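You operate a simulated robot arm through the tools that you are given. There is no shell and no other tool. Be economical: measure what you need, move in short steps, check, and stop when the job is done.

Carry out the task below with a simulated two-armed robot. There is one attempt and no reset: what you move stays moved.

## Task
Pick up the tin that says "wipes" from the top of the work table with one hand, pass it to the other hand and put it on the top of the plywood board. Set down upright: tin.

It is judged by the outcome, as a careful person would: the job done as asked, and still so three seconds after it is handed in. It fails if anything else is knocked over, pushed out of place, dropped, spilled or broken.

## Robot
Two 7-joint arms with three-finger grippers on one trunk, on a base that drives. Base frame: it is fixed to the floor where the robot stands at the start and does not move with it; the origin is under the middle of the robot, x ahead of it, y to its left, z up. Lengths are in mm, angles in rad, forces in N, time in s.
The left shoulder is at the start at [30, 124, 1008], the right one opposite. With the tool pointing down near the work surface each hand reaches from about 100 to 780 mm from the robot's upright axis, wherever it stands, measured 20 degrees to its own side. Places, roughly: top of the plywood board (176x18 cm) [1560, -1900, 820]. Payload 2.2 kg a hand.
The tool frame of a hand sits at the grasp point between the pads (the TCP): z along the fingers, y along the line on which they close. The tips reach 28 mm beyond it. The gripper opens to 102 mm. The gripper's body begins 71 mm behind the TCP.
Orientation is that of the tool frame in the base frame, as a unit quaternion [x, y, z, w]. With the fingers straight down and closing along the base's y, the tool's x points along the base's -x, its y along +y and its z along -z.

## Interface
- The arms move only by the tool move_arm. It takes "left_targets", "right_targets" or both (then of equal length, played together; a hand with none holds still); each is one flat list of numbers, 7 for each row, row after row: the shift along the base's x, y, z in cm, then the turn, a rotation vector about the base's x, y, z in degrees, then the finger opening in cm, from 0 to 10.2. In form: [tx, ty, tz, wx, wy, wz, jaw, tx, ty, tz, wx, wy, wz, jaw, ...]. A call has 1 to 20 rows; each row shifts and turns the commanded pose from where the row before left it. Rows are played at 5 a second. More than 50 mm and 0.15 rad between two rows, or a gripper value outside its range, and nothing of the call is played. Where a pose cannot be reached the arm comes as near as it can. A force on the tool above 40 N (or 10 N above the force at the start of the call, whichever is more), or a blocked arm, ends the call early, and 0.2 s more pass. The fingers move at their own pace and stop on an object; they squeeze with about 28 N. The grip force told is the motor's: it shows also when the fingers shut on nothing. Time passes only in rows, and 0.2 s behind the last, so rows that do not move let the fingers close. It gives the time, the measured TCP pose, the force on the tool (base axes), the opening and the grip force at its end, in the units of the frame above (readings bear some noise), with the torque about the TCP (base axes, N m) and any sound that the robot's microphone picked up.
- Cameras (640 x 400 px; columns grow to the right, rows downward): "scene" is now at [45.1, -7.3, 1724]; the picture's right is [0.01, -1.00, 0.00], its down [-0.77, -0.01, -0.64] and it looks along [0.64, 0.01, -0.77] (base axes); focal length 293 px, centre (320, 200). "left" rides on the left gripper at [72, 38, -86] in its tool frame; the picture's right is [-0.46, 0.89, 0.00], its down [-0.60, -0.32, -0.73] and it looks along [-0.65, -0.34, 0.68] (tool axes); focal length 256 px, centre (320, 200). "right" rides on the right gripper at [69, 44, -86] in its tool frame; the picture's right is [-0.53, 0.85, 0.00], its down [-0.58, -0.36, -0.73] and it looks along [-0.62, -0.39, 0.68] (tool axes); focal length 256 px, centre (320, 200). There is no depth. A picture from a camera that has moved, and an enlarged one, comes with that camera's place and axes in the base frame and with its lens. The place of the scene camera against the robot may be out by one fixed shift of up to 12 mm in any direction.
- capture(camera): a new picture of that camera. No time passes.
- slide_trunk(by): slides the trunk up (or, below 0, down) by that many mm; the arms and the scene camera ride with it, the base frame stays. It gives what a move gives, with no picture.
- drive_base(legs): drives the robot by 1 to 6 legs, each [ahead, left, turn to the left] in mm, mm and rad, along the robot's own axes; the way and the turn of a leg run together, so that a leg with both is an arc; at most 1500 mm and 3.142 rad a leg. The arms and the cameras ride along, it lands a little off, and it stops where it bumps. It gives what a move gives.
- aim_head(pan, tilt): turns the head with the scene camera to pan (to the left, within 2.496 rad either way) and tilt (down, from -0.506 to 1.204), counted from straight ahead of the robot. It gives what a move gives.
- zoom(camera, box): a new picture of the part [left, top, right, bottom] of that camera's present view, enlarged. No time passes.
- close_job(): hands the job in; it is judged then, once.

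Go step by step. Nothing tells you exact positions but the pictures and the camera data: compare them with the known pose of the tool, close in by small moves and look again before you grip or let go. The budget is 120 turns and 88 pictures, counting those below and the enlarged ones. Unless the task says otherwise, let go and move clear before handing in.

The tools are called after "Request:" as name(argument=value, ...) on one line, values as JSON. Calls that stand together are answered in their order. move_arm: Moves the arms, as the interface text tells. Its arguments: {"type":"object","properties":{"left_targets":{"type":"array","items":{"type":"number"}},"right_targets":{"type":"array","items":{"type":"number"}}},"required":[]} The other tools are called the same way: slide_trunk (by) slides the trunk up or down; drive_base (legs) drives the base; aim_head (pan, tilt) turns the head that bears the scene camera; capture (camera) takes a picture; zoom (camera, box) takes an enlarged picture of a part of a camera's view; close_job () hands the job in.

At the start:

```text
time: 0.0
left_ee_pos: [597.6, 174.9, 1097.7]
left_orientation: [0.0, 1.0, 0.0, -0.001]
left_contact_force: [0.7, -0.5, -0.4]
left_wrist_torque: [0.01, 0.0, 0.01]
left_grip_width: 102.0
left_grasp_force: 0.0
right_ee_pos: [422.1, -257.8, 1106.7]
right_orientation: [0.0, 1.0, 0.001, 0.0]
right_contact_force: [-0.6, 0.2, 0.2]
right_wrist_torque: [-0.02, 0.0, 0.0]
right_grip_width: 102.0
right_grasp_force: 0.1
trunk travel left (down, up): [-250.0, 290.0]
robot x, y, heading: [-1.8, -0.6, 0.0]
head pan, tilt: [0.009, 0.878]
```

scene: 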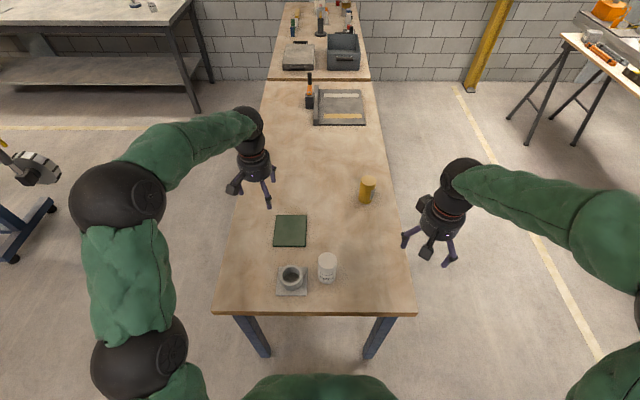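
right: 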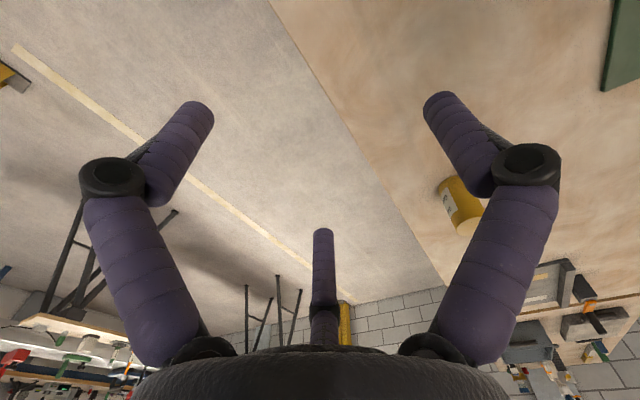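
left: 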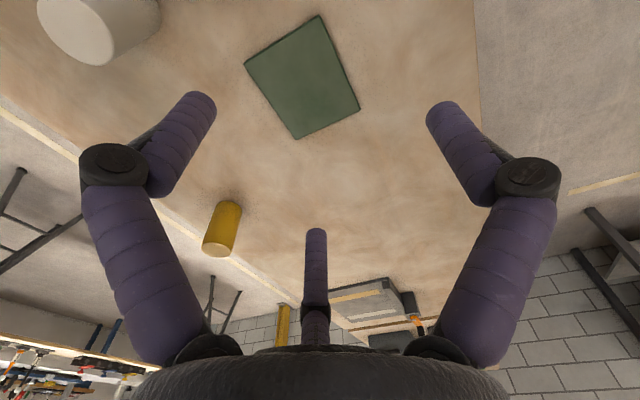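

I see a white tin and a yellow tin on the table in front of me. I will zoom in to find which one says "wipes".

Request:
zoom(camera="scene", box=[260, 160, 400, 310])

Request:
zoom(camera="right", box=[420, 150, 520, 250])

```text
2.67 times, centred on (330, 235) of scene
camera zoom: at [45.1, -7.3, 1724.0], right [0.01, -1.0, 0.0], down [-0.77, -0.01, -0.64], along [0.64, 0.01, -0.77], focal length 782 px, centre (293, 107)
```

zoom: 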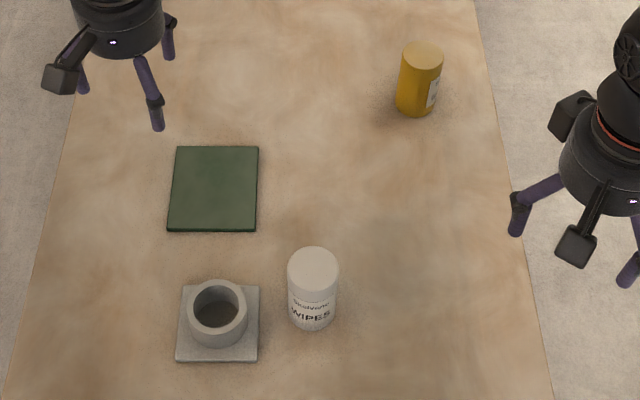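

```text
4.00 times, centred on (470, 200) of right
camera zoom: at [352.4, -215.0, 1191.4], right [0.53, 0.85, 0.0], down [0.58, -0.36, 0.73], along [0.62, -0.39, -0.68], focal length 1024 px, centre (-280, 200)
```

zoom: 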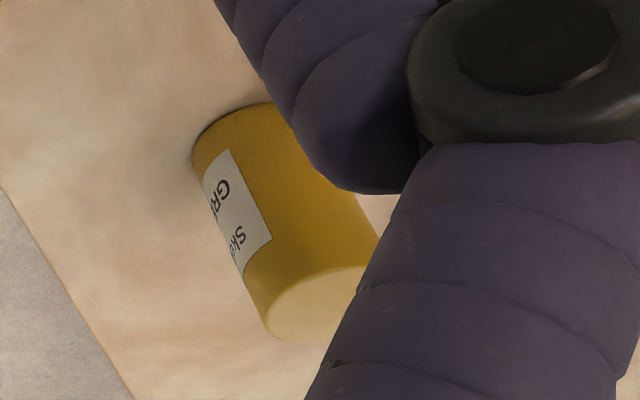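

The white tin is the "wipes" one; I take it to stand near [468, -24], on a table top about z=800, and to be about 130 tall and 57 across. The hands look three-fingered, so I close one empty hand to see how the fingers move.

Request:
move_arm(left_targets=[0, 0, 0, 0, 0, 0, 4, 0, 0, 0, 0, 0, 0, 4, 0, 0, 0, 0, 0, 0, 4])

Request:
capture(camera="left")

Request:
zoom(camera="scene", box=[210, 90, 290, 220])

Request:
zoom(camera="scene", box=[390, 150, 490, 275])

```text
time: 0.8
left_ee_pos: [597.6, 174.2, 1096.8]
left_orientation: [0.0, 1.0, -0.001, 0.0]
left_contact_force: [-0.3, 0.2, -0.5]
left_wrist_torque: [0.0, 0.02, 0.01]
left_grip_width: 40.1
left_grasp_force: 0.0
right_ee_pos: [421.3, -257.9, 1107.4]
right_orientation: [0.0, 1.0, 0.001, 0.0]
right_contact_force: [0.9, -0.1, 0.1]
right_wrist_torque: [0.02, -0.02, 0.02]
right_grip_width: 102.0
right_grasp_force: 0.0
trunk travel left (down, up): [-250.0, 290.0]
robot x, y, heading: [-1.3, -3.4, -0.006]
head pan, tilt: [0.009, 0.878]
```

```text
82 pictures are left
camera left: at [525.3, 212.4, 1184.1], right [0.46, 0.89, 0.0], down [0.6, -0.32, 0.73], along [0.65, -0.34, -0.68], focal length 256 px, centre (320, 200)
```

left: 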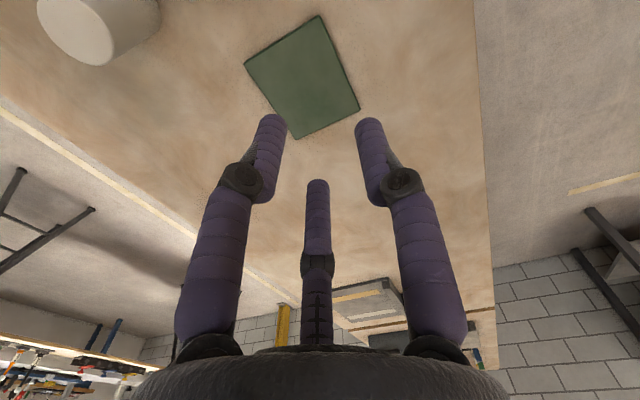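

```text
3.08 times, centred on (250, 155) of scene
camera zoom: at [45.1, -7.3, 1724.0], right [0.01, -1.0, 0.0], down [-0.77, -0.01, -0.64], along [0.64, 0.01, -0.77], focal length 903 px, centre (535, 338)
```

zoom: 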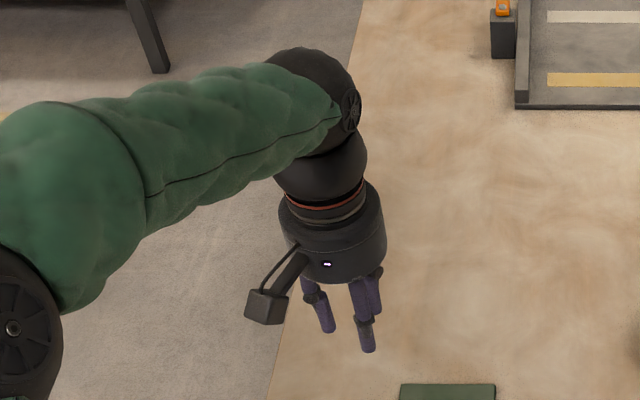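

```text
3.20 times, centred on (440, 212) of scene
camera zoom: at [45.1, -7.3, 1724.0], right [0.01, -1.0, 0.0], down [-0.77, -0.01, -0.64], along [0.64, 0.01, -0.77], focal length 939 px, centre (-64, 160)
```

zoom: 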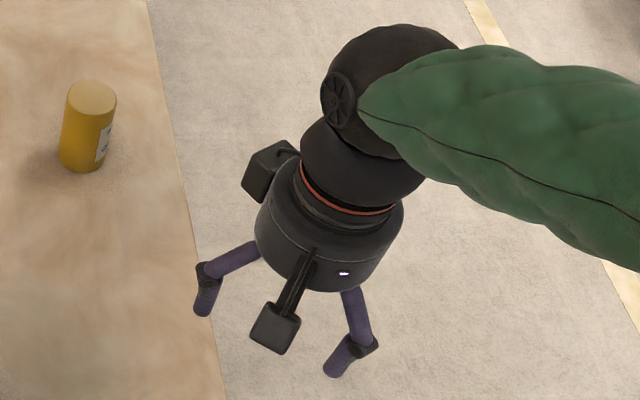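

The hand has three finger shells around a round body. My plan is for the left hand to take the tin by its very top from above, then the right hand, level and pointing forward with its camera up, takes it lower down. I turn both hands and bring the left one over the tin.

Request:
move_arm(left_targets=[-1.18, -1.5, -0.45, 0, 0, -8.18, 10.2, -1.18, -1.5, -0.45, 0, 0, -8.18, 10.2, -1.18, -1.5, -0.45, 0, 0, -8.18, 10.2, -1.18, -1.5, -0.45, 0, 0, -8.18, 10.2, -1.18, -1.5, -0.45, 0, 0, -8.18, 10.2, -1.18, -1.5, -0.45, 0, 0, -8.18, 10.2, -1.18, -1.5, -0.45, 0, 0, -8.18, 10.2, -1.18, -1.5, -0.45, 0, 0, -8.18, 10.2, -1.18, -1.5, -0.45, 0, 0, -8.18, 10.2, -1.18, -1.5, -0.45, 0, 0, -8.18, 10.2, -1.18, -1.5, -0.45, 0, 0, -8.18, 10.2], right_targets=[0, -0.5, 0, 0, 0, 8.18, 10.2, 0, -0.5, 0, 0, 0, 8.18, 10.2, 0, -0.5, 0, 0, 0, 8.18, 10.2, 0, -0.5, 0, 0, 0, 8.18, 10.2, 0, -0.5, 0, 0, 0, 8.18, 10.2, 0, -0.5, 0, 0, 0, 8.18, 10.2, 0, -0.5, 0, 0, 0, 8.18, 10.2, 0, -0.5, 0, 0, 0, 8.18, 10.2, 0, -0.5, 0, 0, 0, 8.18, 10.2, 0, -0.5, 0, 0, 0, 8.18, 10.2, 0, -0.5, 0, 0, 0, 8.18, 10.2])

Request:
capture(camera="scene")

Request:
capture(camera="left")

```text
time: 3.2
left_ee_pos: [466.9, 7.7, 1048.1]
left_orientation: [0.708, 0.706, 0.001, 0.0]
left_contact_force: [0.6, -0.2, 0.7]
left_wrist_torque: [0.0, 0.01, 0.0]
left_grip_width: 102.1
left_grasp_force: 0.1
right_ee_pos: [421.4, -312.4, 1106.6]
right_orientation: [0.708, -0.706, 0.0, 0.001]
right_contact_force: [-1.0, 0.7, 0.0]
right_wrist_torque: [-0.01, -0.03, 0.01]
right_grip_width: 101.9
right_grasp_force: 0.2
trunk travel left (down, up): [-250.0, 290.0]
robot x, y, heading: [1.6, -0.6, -0.0]
head pan, tilt: [0.009, 0.878]
```

```text
79 pictures are left
camera scene: at [44.5, -7.8, 1724.0], right [0.01, -1.0, 0.0], down [-0.77, -0.01, -0.64], along [0.64, 0.01, -0.77], focal length 293 px, centre (320, 200)
```

scene: 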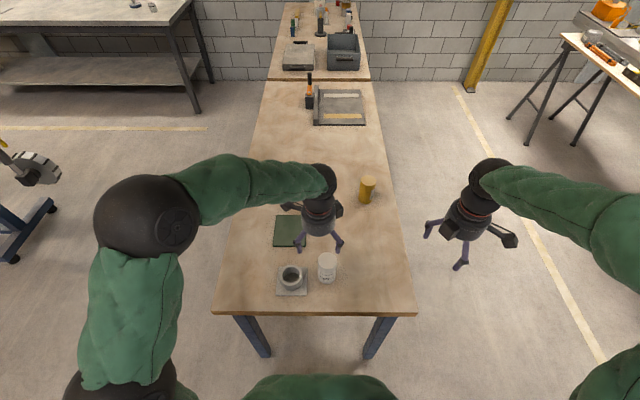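

```text
78 pictures are left
camera left: at [505.6, 80.7, 1134.3], right [0.88, -0.47, 0.0], down [-0.32, -0.6, 0.73], along [-0.34, -0.65, -0.68], focal length 256 px, centre (320, 200)
```

left: 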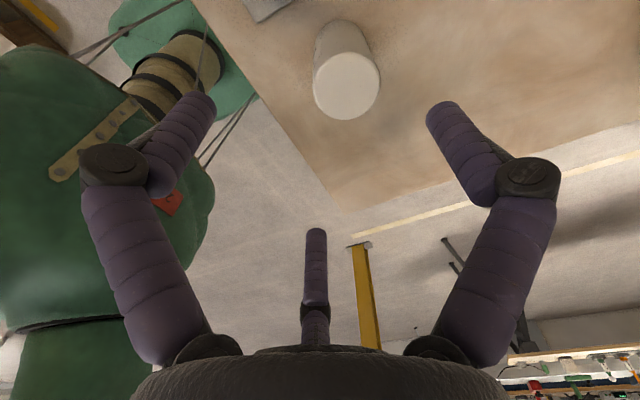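

The left camera puts the tin near [483, -8], a little off from the scene camera. I move over it and a bit lower, and finish turning the right hand.

Request:
move_arm(left_targets=[0.4, -0.4, -0.6, 0, 0, 0, 10.2, 0.4, -0.4, -0.6, 0, 0, 0, 10.2, 0.4, -0.4, -0.6, 0, 0, 0, 10.2, 0.4, -0.4, -0.6, 0, 0, 0, 10.2, 0, 0, 0, 0, 0, 0, 10.2, 0, 0, 0, 0, 0, 0, 10.2, 0, 0, 0, 0, 0, 0, 10.2, 0, 0, 0, 0, 0, 0, 10.2, 0, 0, 0, 0, 0, 0, 10.2, 0, 0, 0, 0, 0, 0, 10.2, 0, 0, 0, 0, 0, 0, 10.2], right_targets=[0, 0, 0, 0, 0, 8.18, 10.2, 0, 0, 0, 0, 0, 8.18, 10.2, 0, 0, 0, 0, 0, 8.18, 10.2, 0, 0, 0, 0, 0, 8.18, 10.2, 0, 0, 0, 0, 0, 8.18, 10.2, 0, 0, 0, 0, 0, 8.18, 10.2, 0, 0, 0, 0, 0, 8.18, 10.2, 0, 0, 0, 0, 0, 8.18, 10.2, 0, 0, 0, 0, 0, 8.18, 10.2, 0, 0, 0, 0, 0, 8.18, 10.2, 0, 0, 0, 0, 0, 8.18, 10.2])

Request:
capture(camera="left")

Request:
zoom(camera="scene", box=[260, 150, 400, 300])

```text
time: 5.6
left_ee_pos: [485.6, -7.0, 1022.0]
left_orientation: [0.707, 0.707, -0.001, -0.001]
left_contact_force: [0.9, 0.6, -1.3]
left_wrist_torque: [-0.01, 0.08, 0.0]
left_grip_width: 101.9
left_grasp_force: 0.0
right_ee_pos: [420.8, -299.9, 1090.8]
right_orientation: [1.0, -0.002, 0.0, 0.0]
right_contact_force: [1.8, -0.9, 4.5]
right_wrist_torque: [0.15, 0.22, -0.04]
right_grip_width: 102.0
right_grasp_force: 0.0
right hand out of reach, approached as far as the arm can: row 11
trunk travel left (down, up): [-250.0, 290.0]
robot x, y, heading: [2.0, -4.0, -0.006]
head pan, tilt: [0.009, 0.878]
```

```text
77 pictures are left
camera left: at [523.8, 66.5, 1108.7], right [0.89, -0.46, 0.0], down [-0.31, -0.6, 0.73], along [-0.34, -0.65, -0.68], focal length 256 px, centre (320, 200)
```

left: 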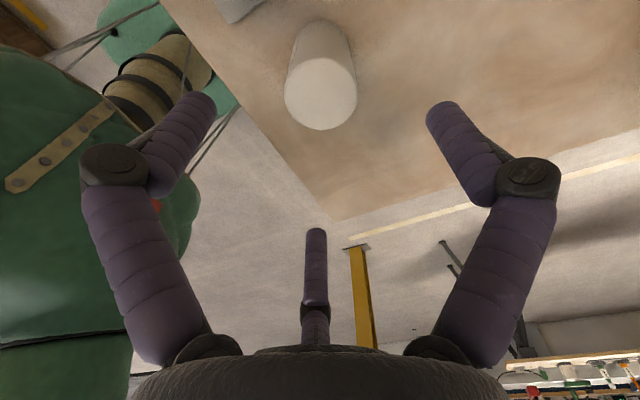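

```text
2.67 times, centred on (330, 225) of scene
camera zoom: at [49.6, -6.8, 1724.0], right [0.01, -1.0, 0.0], down [-0.77, -0.01, -0.64], along [0.64, 0.01, -0.77], focal length 782 px, centre (293, 133)
```

zoom: 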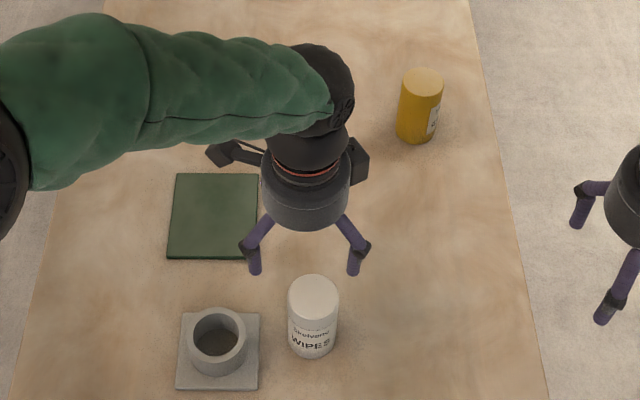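

I now take the tin's top at about [482, -13, 912]. I centre the left hand, drop it to just above the tin, and look again.

Request:
move_arm(left_targets=[-0.1, -0.2, -1.5, 0, 0, 0, 10.2, -0.1, -0.2, -1.5, 0, 0, 0, 10.2, -0.1, -0.2, -1.5, 0, 0, 0, 10.2, 0, 0, -1.5, 0, 0, 0, 10.2])

Request:
capture(camera="left")

Request:
zoom(camera="scene", box=[260, 180, 400, 300])

```text
time: 6.6
left_ee_pos: [481.2, -10.4, 963.5]
left_orientation: [0.707, 0.707, 0.0, 0.0]
left_contact_force: [-0.9, -0.4, 0.4]
left_wrist_torque: [0.02, 0.02, 0.02]
left_grip_width: 101.8
left_grasp_force: 0.0
right_ee_pos: [418.7, -299.3, 1090.0]
right_orientation: [1.0, -0.002, 0.0, 0.001]
right_contact_force: [-0.1, 0.2, 0.7]
right_wrist_torque: [0.0, -0.01, 0.0]
right_grip_width: 101.9
right_grasp_force: 0.1
trunk travel left (down, up): [-250.0, 290.0]
robot x, y, heading: [-0.3, -0.8, -0.0]
head pan, tilt: [0.009, 0.878]
```

```text
75 pictures are left
camera left: at [519.3, 62.5, 1049.6], right [0.89, -0.46, 0.0], down [-0.32, -0.6, 0.73], along [-0.34, -0.65, -0.68], focal length 256 px, centre (320, 200)
```

left: 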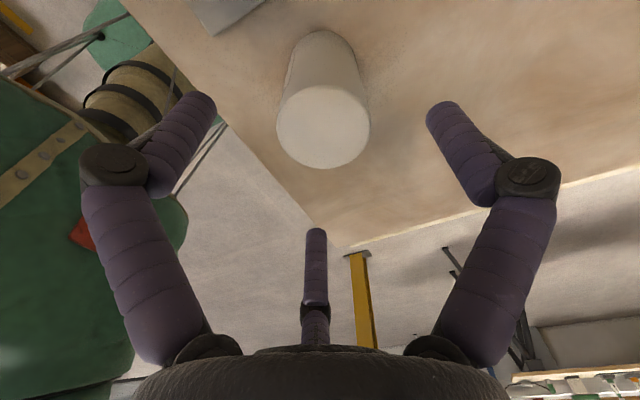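

```text
3.33 times, centred on (330, 240) of scene
camera zoom: at [45.0, -7.3, 1724.0], right [0.01, -1.0, 0.0], down [-0.77, -0.01, -0.64], along [0.64, 0.01, -0.77], focal length 978 px, centre (287, 67)
```

zoom: 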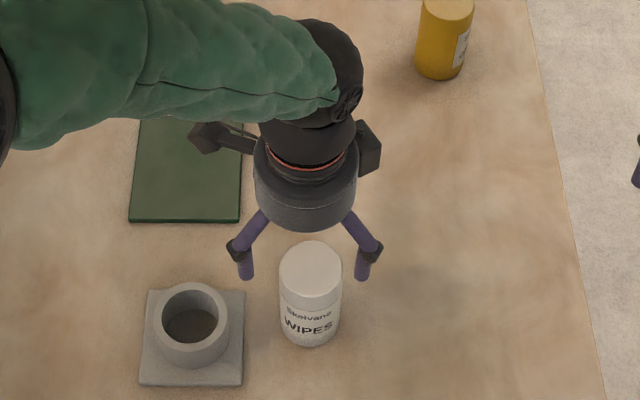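

The estimate holds at about [482, -13] with the top near 908. I go down around the top and look before closing.

Request:
move_arm(left_targets=[0.1, -0.2, -1.5, 0, 0, 0, 10.2, 0, 0, -1.5, 0, 0, 0, 10.2, 0, 0, -1.5, 0, 0, 0, 10.2, 0, 0, -1.5, 0, 0, 0, 10.2])

Request:
capture(camera="left")

Request:
zoom(camera="scene", box=[260, 180, 400, 300])

```text
time: 7.6
left_ee_pos: [482.4, -14.5, 902.1]
left_orientation: [0.707, 0.707, 0.001, 0.0]
left_contact_force: [0.5, -0.8, 0.0]
left_wrist_torque: [0.03, 0.0, 0.01]
left_grip_width: 101.8
left_grasp_force: 0.1
right_ee_pos: [418.1, -299.4, 1090.3]
right_orientation: [1.0, -0.001, 0.0, 0.001]
right_contact_force: [-0.4, -0.7, 0.0]
right_wrist_torque: [0.03, 0.02, 0.04]
right_grip_width: 101.9
right_grasp_force: 0.0
trunk travel left (down, up): [-250.0, 290.0]
robot x, y, heading: [0.8, 0.2, -0.002]
head pan, tilt: [0.009, 0.878]
```

```text
73 pictures are left
camera left: at [519.7, 59.4, 989.2], right [0.89, -0.46, 0.0], down [-0.32, -0.6, 0.73], along [-0.34, -0.65, -0.68], focal length 256 px, centre (320, 200)
```

left: 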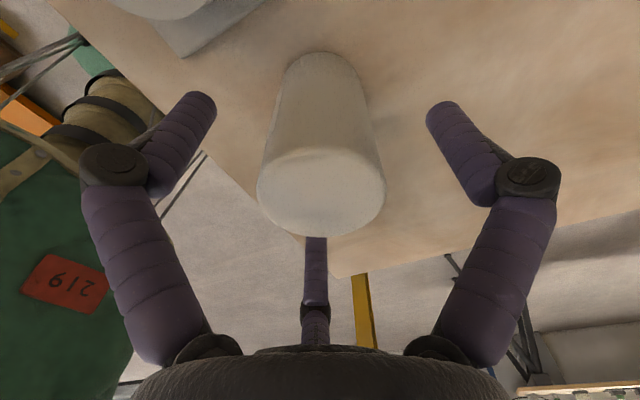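

```text
3.33 times, centred on (330, 240) of scene
camera zoom: at [45.2, -7.5, 1724.0], right [0.01, -1.0, 0.0], down [-0.77, -0.01, -0.64], along [0.64, 0.01, -0.77], focal length 978 px, centre (287, 67)
```

zoom: 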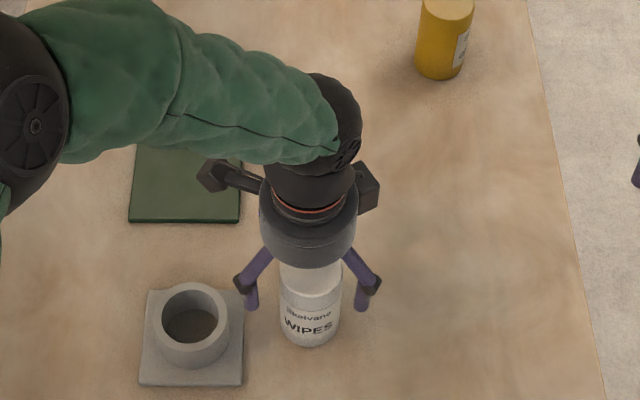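

The tin sits centred between the fingers, its top about 7 mm above the grasp point. I go 4 mm lower and close.

Request:
move_arm(left_targets=[0, 0, -0.4, 0, 0, 0, 10.2, 0, 0, 0, 0, 0, 0, 6.5, 0, 0, 0, 0, 0, 0, 4.5, 0, 0, 0, 0, 0, 0, 4.5, 0, 0, 0, 0, 0, 0, 4.5])

Request:
capture(camera="left")

Request:
zoom(camera="scene", box=[260, 180, 400, 300])

```text
time: 8.8
left_ee_pos: [481.9, -14.6, 900.2]
left_orientation: [0.706, 0.708, 0.0, 0.0]
left_contact_force: [-0.4, -2.2, 4.3]
left_wrist_torque: [0.02, 0.2, 0.06]
left_grip_width: 58.6
left_grasp_force: 28.2
right_ee_pos: [417.3, -299.9, 1090.8]
right_orientation: [1.0, -0.002, 0.0, 0.001]
right_contact_force: [0.9, 0.6, 0.1]
right_wrist_torque: [-0.02, 0.01, 0.03]
right_grip_width: 101.7
right_grasp_force: 0.0
trunk travel left (down, up): [-250.0, 290.0]
robot x, y, heading: [1.2, -3.5, -0.003]
head pan, tilt: [0.009, 0.878]
```

```text
71 pictures are left
camera left: at [519.8, 58.7, 986.8], right [0.89, -0.46, 0.0], down [-0.32, -0.6, 0.73], along [-0.34, -0.65, -0.68], focal length 256 px, centre (320, 200)
```

left: 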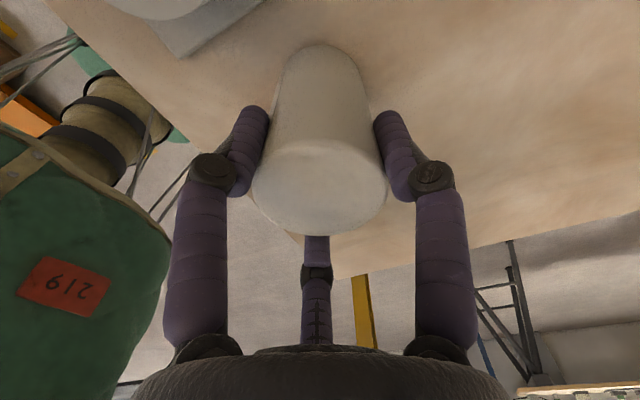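

```text
3.33 times, centred on (330, 240) of scene
camera zoom: at [44.8, -7.6, 1724.0], right [0.01, -1.0, 0.0], down [-0.77, -0.01, -0.64], along [0.64, 0.01, -0.77], focal length 978 px, centre (287, 67)
```

zoom: 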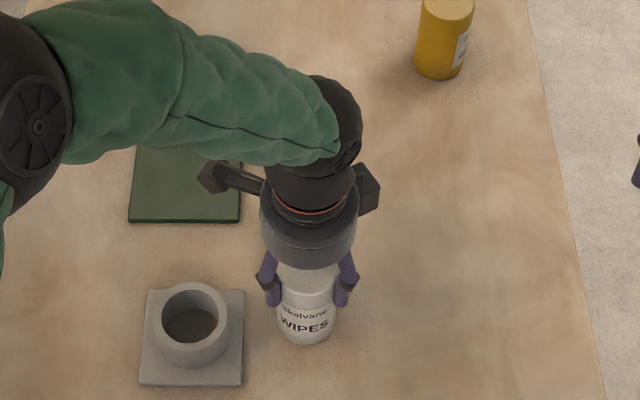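

The tin is held at 58.6 mm. I lift it clear, and begin pitching the right hand to point forward.

Request:
move_arm(left_targets=[0, 0, 1, 0, 0, 0, 4.5, 0, 0, 1.5, 0, 0, 0, 4.5, 0, 0, 2, 0, 0, 0, 4.5, 0, 0, 2, 0, 0, 0, 4.5, 0, 0, 2, 0, 0, 0, 4.5, 0, 0, 2, 0, 0, 0, 4.5, 0, 0, 2, 0, 0, 0, 4.5, 0, 0, 2, 0, 0, 0, 4.5, 0, 0, 1.5, 0, 0, 0, 4.5, 0, 0, 0, 0, 0, 0, 4.5, 0, 0, 0, 0, 0, 0, 4.5], right_targets=[0.5, 0, -0.5, 0, -8.18, 0, 10.2, 0.5, 0, -0.5, 0, -8.18, 0, 10.2, 0.5, 0, -0.5, 0, -8.18, 0, 10.2, 0.5, 0, -0.5, 0, -8.18, 0, 10.2, 0.5, 0, -0.5, 0, -8.18, 0, 10.2, 0.5, 0, -0.5, 0, -8.18, 0, 10.2, 0.5, 0, -0.5, 0, -8.18, 0, 10.2, 0.5, 0, -0.5, 0, -8.18, 0, 10.2, 0.5, 0, -0.5, 0, -8.18, 0, 10.2, 0.5, 0, -0.5, 0, -8.18, 0, 10.2, 0.5, 0, -0.5, 0, -8.18, 0, 10.2])

Request:
capture(camera="scene")

Request:
capture(camera="right")

```text
time: 11.2
left_ee_pos: [482.7, -17.1, 1062.3]
left_orientation: [0.708, 0.707, 0.0, -0.001]
left_contact_force: [-0.2, 0.2, -3.8]
left_wrist_torque: [0.02, 0.03, 0.01]
left_grip_width: 58.6
left_grasp_force: 27.9
right_ee_pos: [459.9, -341.4, 1074.4]
right_orientation: [0.708, -0.001, 0.706, -0.005]
right_contact_force: [-0.1, -1.1, -0.4]
right_wrist_torque: [0.02, 0.02, -0.01]
right_grip_width: 102.2
right_grasp_force: 0.0
right hand out of reach, approached as far as the arm can: row 9, 10, 11
trunk travel left (down, up): [-250.0, 290.0]
robot x, y, heading: [0.1, 1.8, 0.002]
head pan, tilt: [0.009, 0.878]
```

```text
69 pictures are left
camera scene: at [45.9, -8.4, 1723.9], right [0.01, -1.0, 0.0], down [-0.77, -0.01, -0.64], along [0.64, 0.01, -0.77], focal length 293 px, centre (320, 200)
```

scene: 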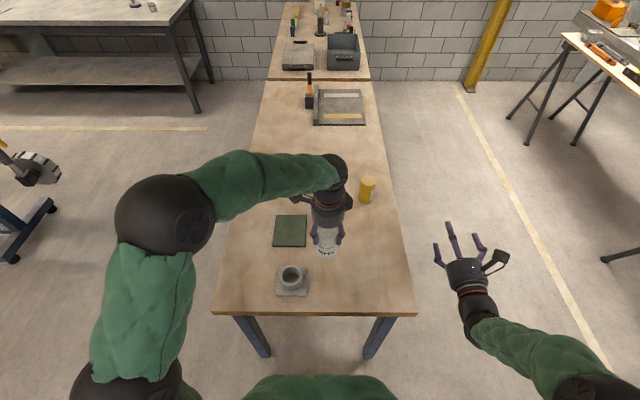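

```text
68 pictures are left
camera right: at [374.3, -387.2, 1141.4], right [0.0, -0.84, -0.54], down [-0.74, 0.36, -0.57], along [0.68, 0.4, -0.62], focal length 256 px, centre (320, 200)
```

right: 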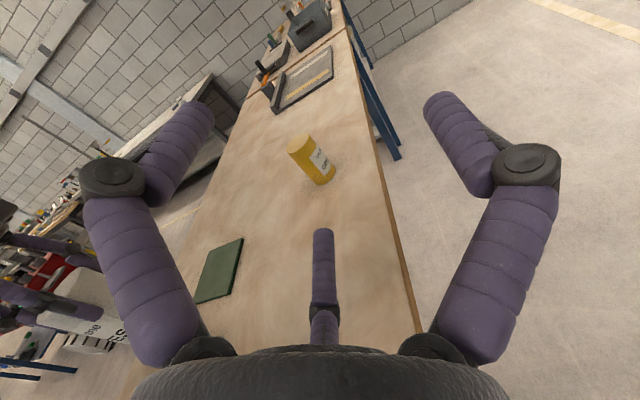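

The tin hangs freely in the left hand, and the right hand points forward with its camera up. I bring the tin further out and turn the left hand 30 degrees so that its fingers stay clear of the right hand's fingers.

Request:
move_arm(left_targets=[1.9, -0.9, 0, 0, 0, 3.75, 4.5, 1.9, -0.9, 0, 0, 0, 3.75, 4.5, 1.9, -0.9, 0, 0, 0, 3.75, 4.5, 1.9, -0.9, 0, 0, 0, 3.75, 4.5, 1.9, -0.9, 0, 0, 0, 3.75, 4.5, 1.9, -0.9, 0, 0, 0, 3.75, 4.5, 1.9, -0.9, 0, 0, 0, 3.75, 4.5, 1.9, -0.9, 0, 0, 0, 3.75, 4.5], right_targets=[0.5, 0, -0.3, 0, 0, 0, 10.2, 0.5, 0, -0.3, 0, 0, 0, 10.2, 0.5, 0, -0.3, 0, 0, 0, 10.2, 0.5, 0, -0.3, 0, 0, 0, 10.2, 0.5, 0, -0.3, 0, 0, 0, 10.2, 0.5, 0, -0.3, 0, 0, 0, 10.2, 0.5, 0, -0.3, 0, 0, 0, 10.2, 0.5, 0, -0.3, 0, 0, 0, 10.2])

Request:
capture(camera="scene")

Request:
capture(camera="right")

```text
time: 13.0
left_ee_pos: [632.8, -86.7, 1059.1]
left_orientation: [0.499, 0.866, -0.001, 0.0]
left_contact_force: [0.2, 0.4, -3.6]
left_wrist_torque: [0.01, 0.02, 0.0]
left_grip_width: 58.7
left_grasp_force: 28.0
right_ee_pos: [496.6, -360.4, 1066.6]
right_orientation: [0.709, -0.002, 0.706, -0.003]
right_contact_force: [0.1, 0.5, 0.8]
right_wrist_torque: [0.02, -0.02, 0.02]
right_grip_width: 102.0
right_grasp_force: 0.1
right hand out of reach, approached as far as the arm can: row 1, 3, 5, 6, 8
trunk travel left (down, up): [-250.0, 290.0]
robot x, y, heading: [1.9, 0.1, 0.003]
head pan, tilt: [0.009, 0.878]
```

```text
67 pictures are left
camera scene: at [46.6, -8.1, 1723.9], right [0.01, -1.0, 0.0], down [-0.77, -0.01, -0.64], along [0.64, 0.01, -0.77], focal length 293 px, centre (320, 200)
```

scene: 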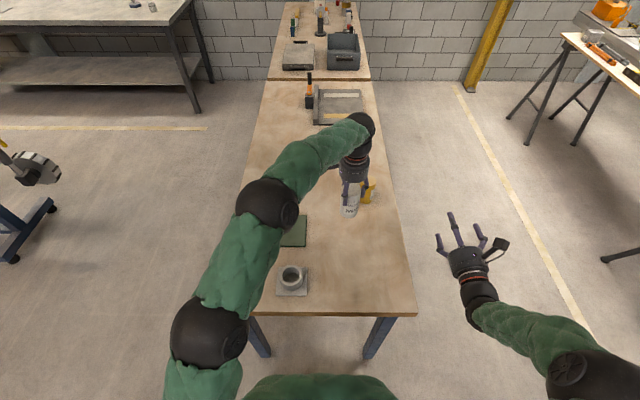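

```text
66 pictures are left
camera right: at [410.4, -404.5, 1133.3], right [0.0, -0.84, -0.54], down [-0.73, 0.36, -0.57], along [0.68, 0.4, -0.62], focal length 256 px, centre (320, 200)
```

right: 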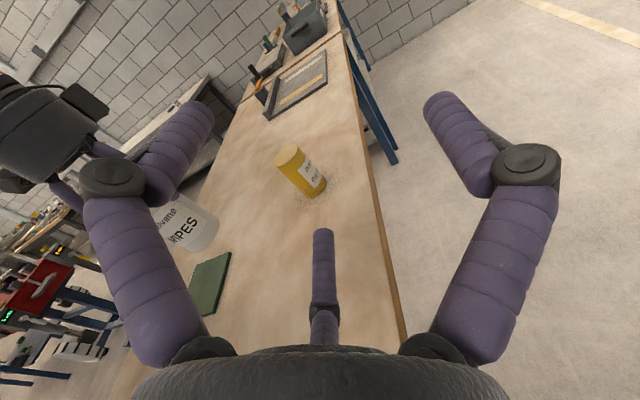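

The right arm cannot quite hold a straight-forward pose near its own side. I'll try having it point inward at 45 degrees, turning the left hand by the same amount to keep the fingers clear.

Request:
move_arm(left_targets=[0, 0, 0, 0, 0, 7.5, 4.5, 0, 0, 0, 0, 0, 7.5, 4.5, 0, 0, 0, 0, 0, 7.5, 4.5, 0, 0, 0, 0, 0, 7.5, 4.5, 0, 0, 0, 0, 0, 7.5, 4.5, 0, 0, 0, 0, 0, 7.5, 4.5], right_targets=[0, 0.5, -0.2, 0, 0, 7.5, 10.2, 0, 0.5, -0.2, 0, 0, 7.5, 10.2, 0, 0.5, -0.2, 0, 0, 7.5, 10.2, 0, 0.5, -0.2, 0, 0, 7.5, 10.2, 0, 0.5, -0.2, 0, 0, 7.5, 10.2, 0, 0.5, -0.2, 0, 0, 7.5, 10.2])

Request:
capture(camera="right")

```text
time: 14.4
left_ee_pos: [632.6, -88.7, 1059.9]
left_orientation: [0.13, 0.991, 0.0, -0.001]
left_contact_force: [1.0, -0.2, -3.4]
left_wrist_torque: [0.03, 0.01, 0.05]
left_grip_width: 58.6
left_grasp_force: 27.8
right_ee_pos: [495.5, -329.9, 1053.4]
right_orientation: [0.654, 0.271, 0.652, -0.272]
right_contact_force: [0.9, -0.5, -0.5]
right_wrist_torque: [-0.01, 0.01, 0.02]
right_grip_width: 101.9
right_grasp_force: 0.1
trunk travel left (down, up): [-250.0, 290.0]
robot x, y, heading: [0.4, -0.6, -0.003]
head pan, tilt: [0.009, 0.878]
```

```text
65 pictures are left
camera right: at [466.1, -422.6, 1120.8], right [0.6, -0.6, -0.54], down [-0.78, -0.26, -0.57], along [0.2, 0.76, -0.62], focal length 256 px, centre (320, 200)
```

right: 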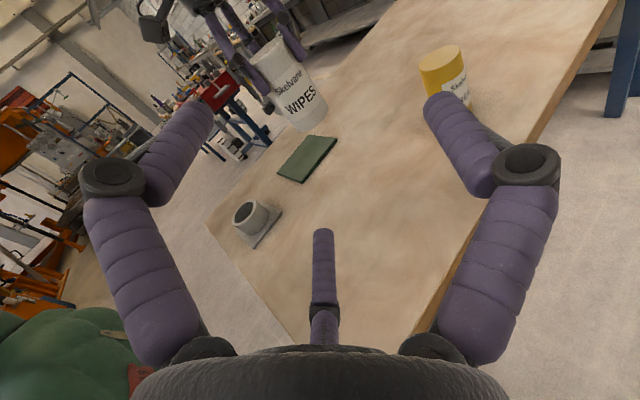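

The 45-degree pose is reachable and the right camera sees the whole tin. I zoom in to measure its height and the free part below the left fingers.

Request:
zoom(camera="right", box=[180, 0, 380, 140])

```text
2.86 times, centred on (280, 70) of right
camera zoom: at [466.1, -422.6, 1120.8], right [0.6, -0.6, -0.54], down [-0.78, -0.26, -0.57], along [0.2, 0.76, -0.62], focal length 731 px, centre (434, 571)
```

zoom: 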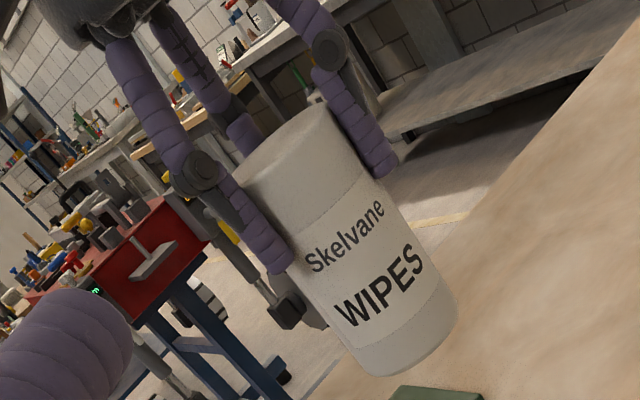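

The tin is about 104 tall with its bottom near z=966, and the left fingers end near z=1032. I bring the right hand to a standoff 110 mm from the tin at z about 1015, tipped 10 degrees down.

Request:
move_arm(right_targets=[0.99, 2.72, -0.63, -3.5, 3.5, 0, 10.2, 0.99, 2.72, -0.63, -3.5, 3.5, 0, 10.2, 0.99, 2.72, -0.63, 0, 0, 0, 10.2, 0.99, 2.72, -0.63, 0, 0, 0, 10.2, 0.99, 2.72, -0.63, 0, 0, 0, 10.2, 0.99, 2.72, -0.63, 0, 0, 0, 10.2, 0, 0, 0, 0, 0, 0, 10.2])

Request:
capture(camera="right")

Request:
zoom(camera="scene", box=[260, 100, 460, 300])

```text
time: 16.0
left_ee_pos: [633.2, -87.8, 1060.4]
left_orientation: [0.13, 0.991, 0.0, 0.0]
left_contact_force: [-0.6, 0.0, -4.2]
left_wrist_torque: [-0.02, 0.0, 0.0]
left_grip_width: 58.4
left_grasp_force: 27.7
right_ee_pos: [551.9, -167.0, 1016.2]
right_orientation: [0.707, 0.293, 0.594, -0.246]
right_contact_force: [0.2, -0.6, 0.2]
right_wrist_torque: [0.01, -0.04, -0.01]
right_grip_width: 102.1
right_grasp_force: 0.1
trunk travel left (down, up): [-250.0, 290.0]
robot x, y, heading: [-0.6, -0.1, 0.001]
head pan, tilt: [0.009, 0.878]
```

```text
63 pictures are left
camera right: at [531.3, -249.3, 1098.1], right [0.53, -0.66, -0.53], down [-0.84, -0.32, -0.44], along [0.12, 0.68, -0.73], focal length 256 px, centre (320, 200)
```

right: 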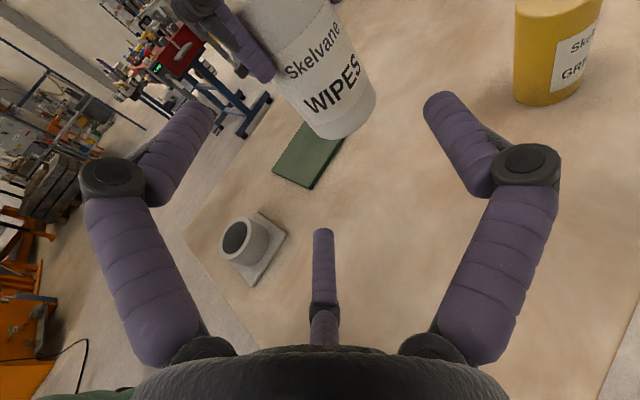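

```text
2.00 times, centred on (360, 200) of scene
camera zoom: at [45.2, -7.9, 1724.0], right [0.01, -1.0, 0.0], down [-0.77, -0.01, -0.64], along [0.64, 0.01, -0.77], focal length 587 px, centre (240, 200)
```

zoom: 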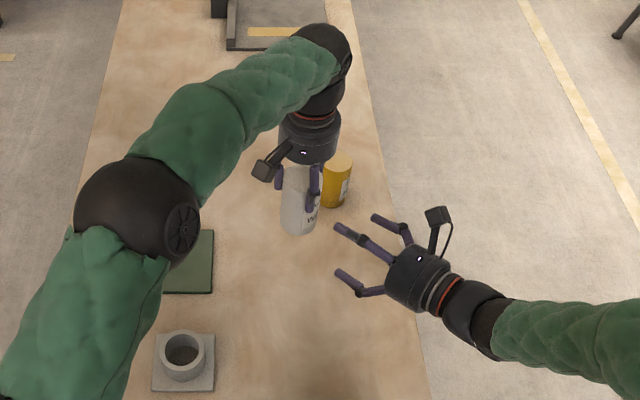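

The right hand lines up with the tin as computed. I slide it level along its pointing direction around the tin.

Request:
move_arm(right_targets=[1.35, 1.32, -0.05, 0, 0, 0, 10.2, 1.35, 1.32, -0.05, 0, 0, 0, 10.2, 1.35, 1.32, -0.05, 0, 0, 0, 10.2, 1.35, 1.32, -0.05, 0, 0, 0, 10.2, 1.0, 0.98, 0, 0, 0, 0, 10.2])

Request:
capture(camera="right")

Request:
capture(camera="left")

```text
time: 17.2
left_ee_pos: [634.3, -90.6, 1063.7]
left_orientation: [0.131, 0.991, -0.002, 0.002]
left_contact_force: [21.1, -10.8, -1.2]
left_wrist_torque: [-0.04, 0.01, -0.21]
left_grip_width: 59.6
left_grasp_force: 28.1
right_ee_pos: [615.6, -100.3, 1012.5]
right_orientation: [0.708, 0.294, 0.592, -0.248]
right_contact_force: [-21.7, 11.7, -1.9]
right_wrist_torque: [-0.52, -1.07, 0.62]
right_grip_width: 102.1
right_grasp_force: 0.1
trunk travel left (down, up): [-250.0, 290.0]
robot x, y, heading: [-0.6, 1.3, 0.002]
head pan, tilt: [0.009, 0.878]
```

```text
61 pictures are left
camera right: at [595.5, -182.9, 1094.1], right [0.53, -0.66, -0.53], down [-0.84, -0.33, -0.44], along [0.12, 0.68, -0.73], focal length 256 px, centre (320, 200)
```

right: 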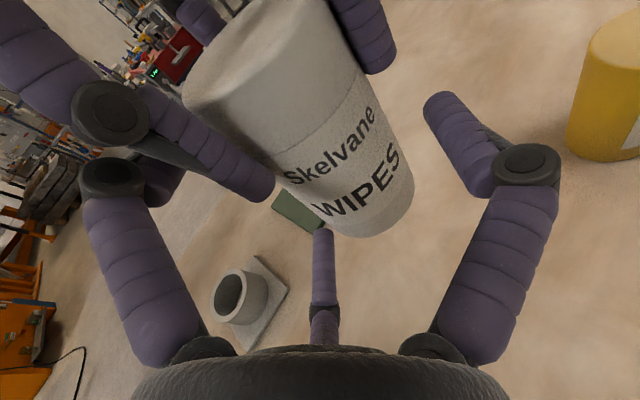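

```text
60 pictures are left
camera left: at [574.1, -33.7, 1148.2], right [0.68, 0.73, 0.0], down [0.5, -0.46, 0.74], along [0.54, -0.5, -0.68], focal length 256 px, centre (320, 200)
```

left: 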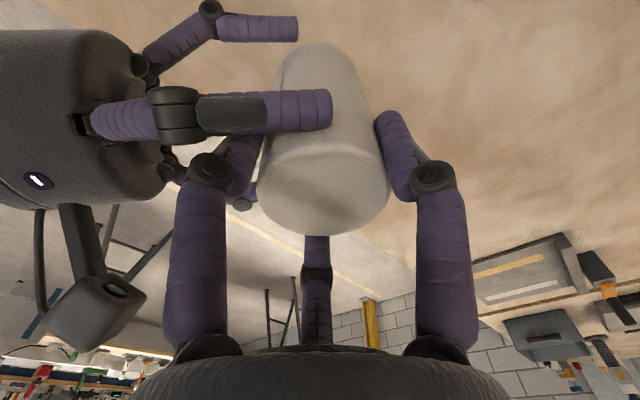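

The side contact at 49 mm above the right TCP shows all three fingers are solid, so the upper right finger met a left finger. I back the right hand off, then roll it 30 degrees so that one finger goes over the lid and the other two pinch low. I'll also turn the left hand so a gap between its fingers faces the right hand.

Request:
move_arm(right_targets=[-1.0, -1.0, 0, 0, 0, 0, 10.2, -1.5, -1.5, 0, 0, 0, 0, 10.2, -2, -2, 0, 0, 0, 0, 10.2, -2, -2, 0, 0, 0, 0, 10.2, -2, -2, 0, 0, 0, 0, 10.2, 0, 0, 0, 3.5, -3.5, 0, 10.2, 0, 0, 0, 3.5, -3.5, 0, 10.2])

Request:
capture(camera="right")

```text
time: 17.8
left_ee_pos: [629.1, -95.0, 1056.7]
left_orientation: [0.132, 0.991, -0.002, -0.006]
left_contact_force: [-0.1, 0.1, -3.4]
left_wrist_torque: [-0.01, 0.0, -0.02]
left_grip_width: 59.4
left_grasp_force: 10.9
right_ee_pos: [595.5, -122.3, 1015.2]
right_orientation: [0.706, 0.296, 0.593, -0.249]
right_contact_force: [0.1, -0.8, -0.3]
right_wrist_torque: [0.02, 0.0, 0.0]
right_grip_width: 101.4
right_grasp_force: 0.1
trunk travel left (down, up): [-250.0, 290.0]
robot x, y, heading: [-1.6, 2.5, 0.0]
head pan, tilt: [0.009, 0.878]
stopped in row 2 (left hand): the force on the tool passed its limit at 54 N (the readings are from after the stop); the commanded pose is now the measured one
```

```text
59 pictures are left
camera right: at [575.2, -205.3, 1096.4], right [0.54, -0.66, -0.53], down [-0.84, -0.33, -0.44], along [0.12, 0.68, -0.73], focal length 256 px, centre (320, 200)
```

right: 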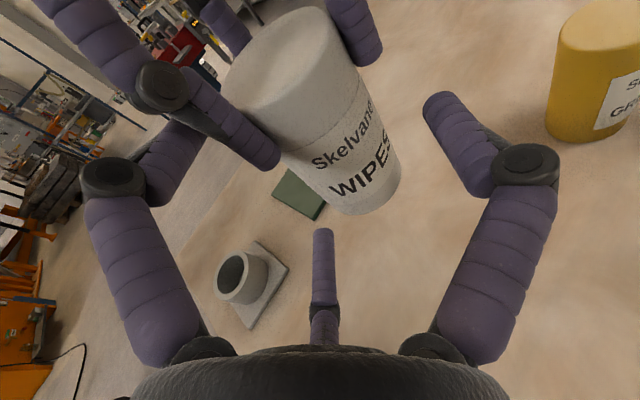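

The two fingers caught briefly on the way out, and the left grip force dropped. I re-squeeze the left hand before anything else.

Request:
move_arm(left_targets=[0, 0, 0, 0, 0, 0, 4.5, 0, 0, 0, 0, 0, 0, 4.5, 0, 0, 0, 0, 0, 0, 4.5])

Request:
capture(camera="left")

```text
time: 18.6
left_ee_pos: [628.6, -94.7, 1058.0]
left_orientation: [0.132, 0.991, -0.004, -0.004]
left_contact_force: [-0.5, -0.3, -2.7]
left_wrist_torque: [0.03, 0.01, 0.02]
left_grip_width: 59.0
left_grasp_force: 28.1
right_ee_pos: [594.7, -121.3, 1013.8]
right_orientation: [0.706, 0.295, 0.594, -0.249]
right_contact_force: [-0.2, -0.4, -0.1]
right_wrist_torque: [0.01, 0.01, 0.02]
right_grip_width: 102.2
right_grasp_force: 0.0
trunk travel left (down, up): [-250.0, 290.0]
robot x, y, heading: [-1.3, -1.3, 0.004]
head pan, tilt: [0.009, 0.878]
```

```text
58 pictures are left
camera left: at [569.7, -38.1, 1144.8], right [0.68, 0.73, -0.01], down [0.51, -0.46, 0.73], along [0.53, -0.5, -0.68], focal length 256 px, centre (320, 200)
```

left: 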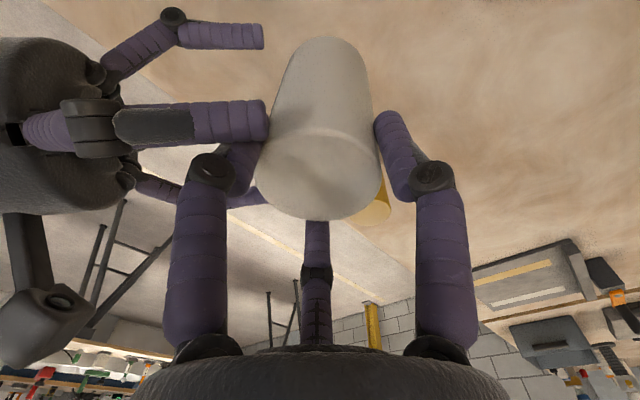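

The tin is firm again at 28 N. I shift the right hand 5 mm to the left, away from the left finger, and withdraw a little at a time.

Request:
move_arm(right_targets=[-0.3, 0.3, 0, 0, 0, 0, 10.2, -0.2, 0.2, 0, 0, 0, 0, 10.2, -0.7, -0.7, 0, 0, 0, 0, 10.2, -0.7, -0.7, 0, 0, 0, 0, 10.2], left_targets=[0, 0, 0, 0, 0, 0, 4.5, 0, 0, 0, 0, 0, 0, 4.5, 0, 0, 0, 0, 0, 0, 4.5, 0, 0, 0, 0, 0, 0, 4.5])

```text
time: 19.6
left_ee_pos: [628.4, -94.9, 1058.1]
left_orientation: [0.131, 0.991, -0.004, -0.004]
left_contact_force: [0.6, -0.3, -4.3]
left_wrist_torque: [0.01, -0.01, 0.01]
left_grip_width: 59.0
left_grasp_force: 27.6
right_ee_pos: [575.0, -131.4, 1014.0]
right_orientation: [0.707, 0.295, 0.593, -0.248]
right_contact_force: [0.0, -0.3, 0.4]
right_wrist_torque: [0.0, 0.01, 0.01]
right_grip_width: 102.1
right_grasp_force: 0.1
trunk travel left (down, up): [-250.0, 290.0]
robot x, y, heading: [-1.1, -0.4, -0.004]
head pan, tilt: [0.009, 0.878]
```

No contact now. I withdraw fully, level the right hand and roll it 30 degrees.

Request:
move_arm(right_targets=[-1.5, -1.5, 0, 0, 0, 0, 10.2, -2, -2, 0, 0, 0, 0, 10.2, -2, -2, 0, 0, 0, 0, 10.2, -1, -1, 0, 3.5, -3.5, 0, 10.2, 0, 0, 0, 3.5, -3.5, 0, 10.2, 0, 0, 0, 5.3, 5.3, 0, 10.2, 0, 0, 0, 5.3, 5.3, 0, 10.2, 0, 0, 0, 5.3, 5.3, 0, 10.2, 0, 0, 0, 5.3, 5.3, 0, 10.2], left_targets=[0, 0, 0, 0, 0, 0, 4.5, 0, 0, 0, 0, 0, 0, 4.5, 0, 0, 0, 0, 0, 0, 4.5, 0, 0, 0, 0, 0, -5, 4.5, 0, 0, 0, 0, 0, -5, 4.5, 0, 0, 0, 0, 0, -5, 4.5, 0, 0, 0, 0, 0, -5, 4.5, 0, 0, 0, 0, 0, -5, 4.5, 0, 0, 0, 0, 0, -5, 4.5])

Request:
capture(camera="right")

Request:
capture(camera="left")

```text
time: 21.6
left_ee_pos: [630.2, -95.2, 1057.5]
left_orientation: [0.384, 0.923, -0.002, -0.005]
left_contact_force: [0.7, -0.1, -2.8]
left_wrist_torque: [-0.01, -0.01, 0.0]
left_grip_width: 58.9
left_grasp_force: 28.0
right_ee_pos: [510.6, -195.2, 1014.2]
right_orientation: [0.7, 0.093, 0.56, -0.433]
right_contact_force: [0.6, 0.0, -0.2]
right_wrist_torque: [-0.01, 0.02, 0.02]
right_grip_width: 102.4
right_grasp_force: 0.0
trunk travel left (down, up): [-250.0, 290.0]
robot x, y, heading: [1.6, -0.1, 0.001]
head pan, tilt: [0.009, 0.878]
```

```text
57 pictures are left
camera right: at [502.5, -308.3, 1051.0], right [0.33, -0.32, -0.89], down [-0.94, -0.09, -0.32], along [0.02, 0.94, -0.34], focal length 256 px, centre (320, 200)
```

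right: 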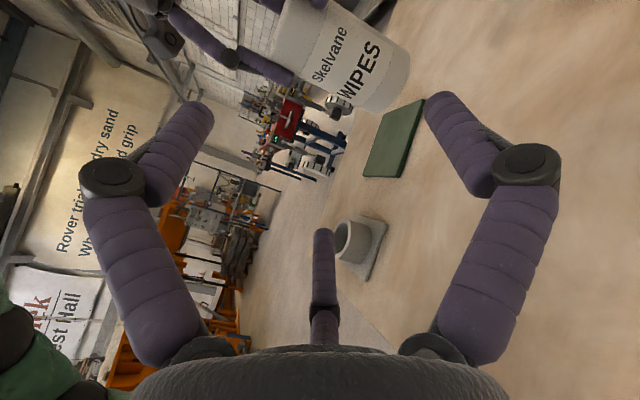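

```text
56 pictures are left
camera left: at [606.7, -15.9, 1144.3], right [0.96, 0.29, -0.01], down [0.21, -0.65, 0.73], along [0.21, -0.7, -0.68], focal length 256 px, centre (320, 200)
```

left: 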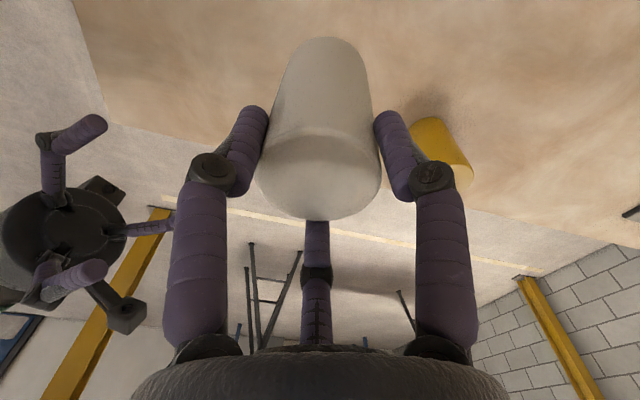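

The hands are now arranged well. I zoom on the tin to re-measure its height in the left hand, since it slipped a little.

Request:
zoom(camera="right", box=[220, 0, 420, 125])

Request:
zoom(camera="scene", box=[280, 110, 440, 260])

```text
3.20 times, centred on (320, 62) of right
camera zoom: at [502.5, -308.3, 1051.0], right [0.33, -0.32, -0.89], down [-0.94, -0.09, -0.32], along [0.02, 0.94, -0.34], focal length 819 px, centre (320, 640)
```

zoom: 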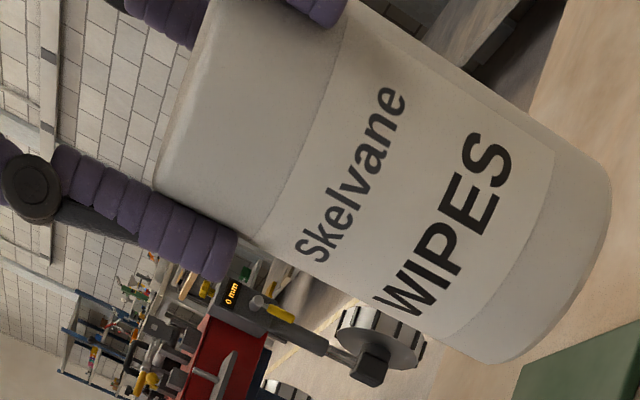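

```text
2.67 times, centred on (360, 185) of scene
camera zoom: at [45.6, -7.6, 1724.0], right [0.01, -1.0, 0.0], down [-0.77, -0.01, -0.64], along [0.64, 0.01, -0.77], focal length 782 px, centre (213, 240)
```

zoom: 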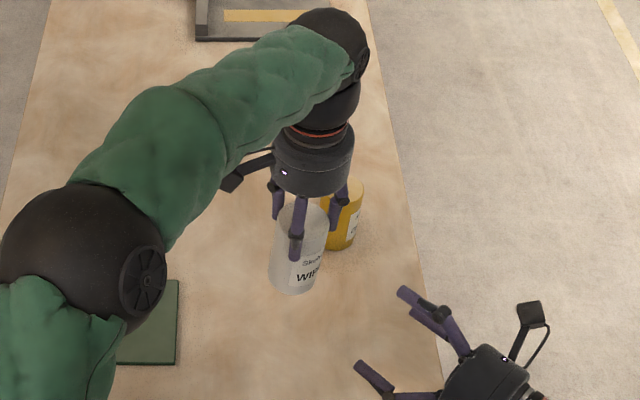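

The tin hangs straight, bottom near z=949 and lid near 1053. I bring the right hand to a standoff on the tin's line at z=1020.

Request:
move_arm(right_targets=[1.3, 0.8, 0.15, 0, 0, 0, 10.2, 1.3, 0.8, 0.15, 0, 0, 0, 10.2, 1.3, 0.8, 0.15, 0, 0, 0, 10.2, 1.3, 0.85, 0.15, 0, 0, 0, 10.2, 0, 0, 0, 0, 0, 0, 10.2])

Request:
capture(camera="left")

Request:
capture(camera="right")

```text
time: 22.8
left_ee_pos: [629.7, -95.8, 1057.9]
left_orientation: [0.383, 0.924, -0.003, -0.005]
left_contact_force: [0.0, -1.0, -3.1]
left_wrist_torque: [0.0, 0.03, -0.02]
left_grip_width: 58.8
left_grasp_force: 28.2
right_ee_pos: [562.5, -161.0, 1020.8]
right_orientation: [0.7, 0.094, 0.561, -0.432]
right_contact_force: [0.4, 0.3, 0.4]
right_wrist_torque: [0.02, -0.03, 0.02]
right_grip_width: 101.9
right_grasp_force: 0.1
trunk travel left (down, up): [-250.0, 290.0]
robot x, y, heading: [2.7, 2.3, 0.003]
head pan, tilt: [0.009, 0.878]
```

```text
53 pictures are left
camera left: at [606.4, -16.1, 1144.4], right [0.96, 0.3, -0.01], down [0.21, -0.65, 0.73], along [0.21, -0.7, -0.68], focal length 256 px, centre (320, 200)
```

left: 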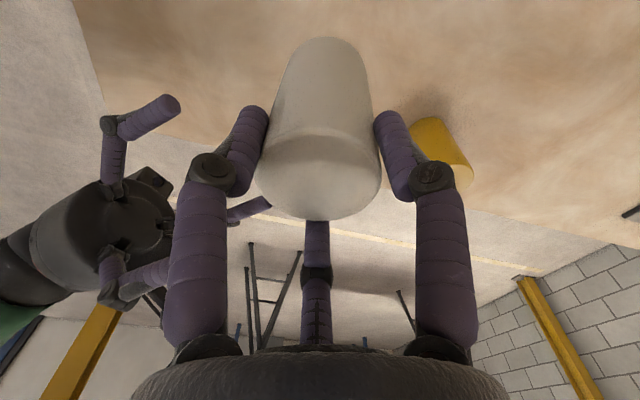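

```text
52 pictures are left
camera right: at [555.5, -274.6, 1056.7], right [0.33, -0.33, -0.89], down [-0.94, -0.1, -0.32], along [0.02, 0.94, -0.34], focal length 256 px, centre (320, 200)
```

right: 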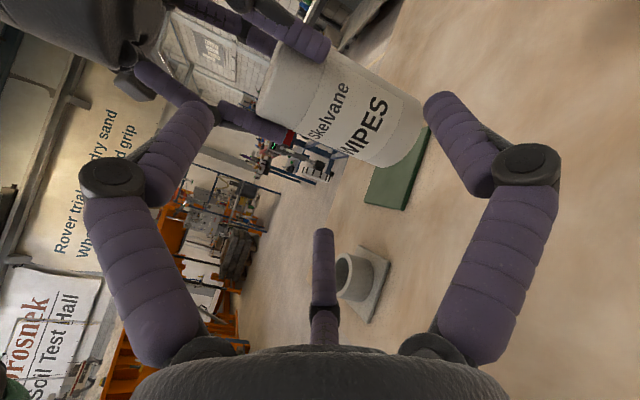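

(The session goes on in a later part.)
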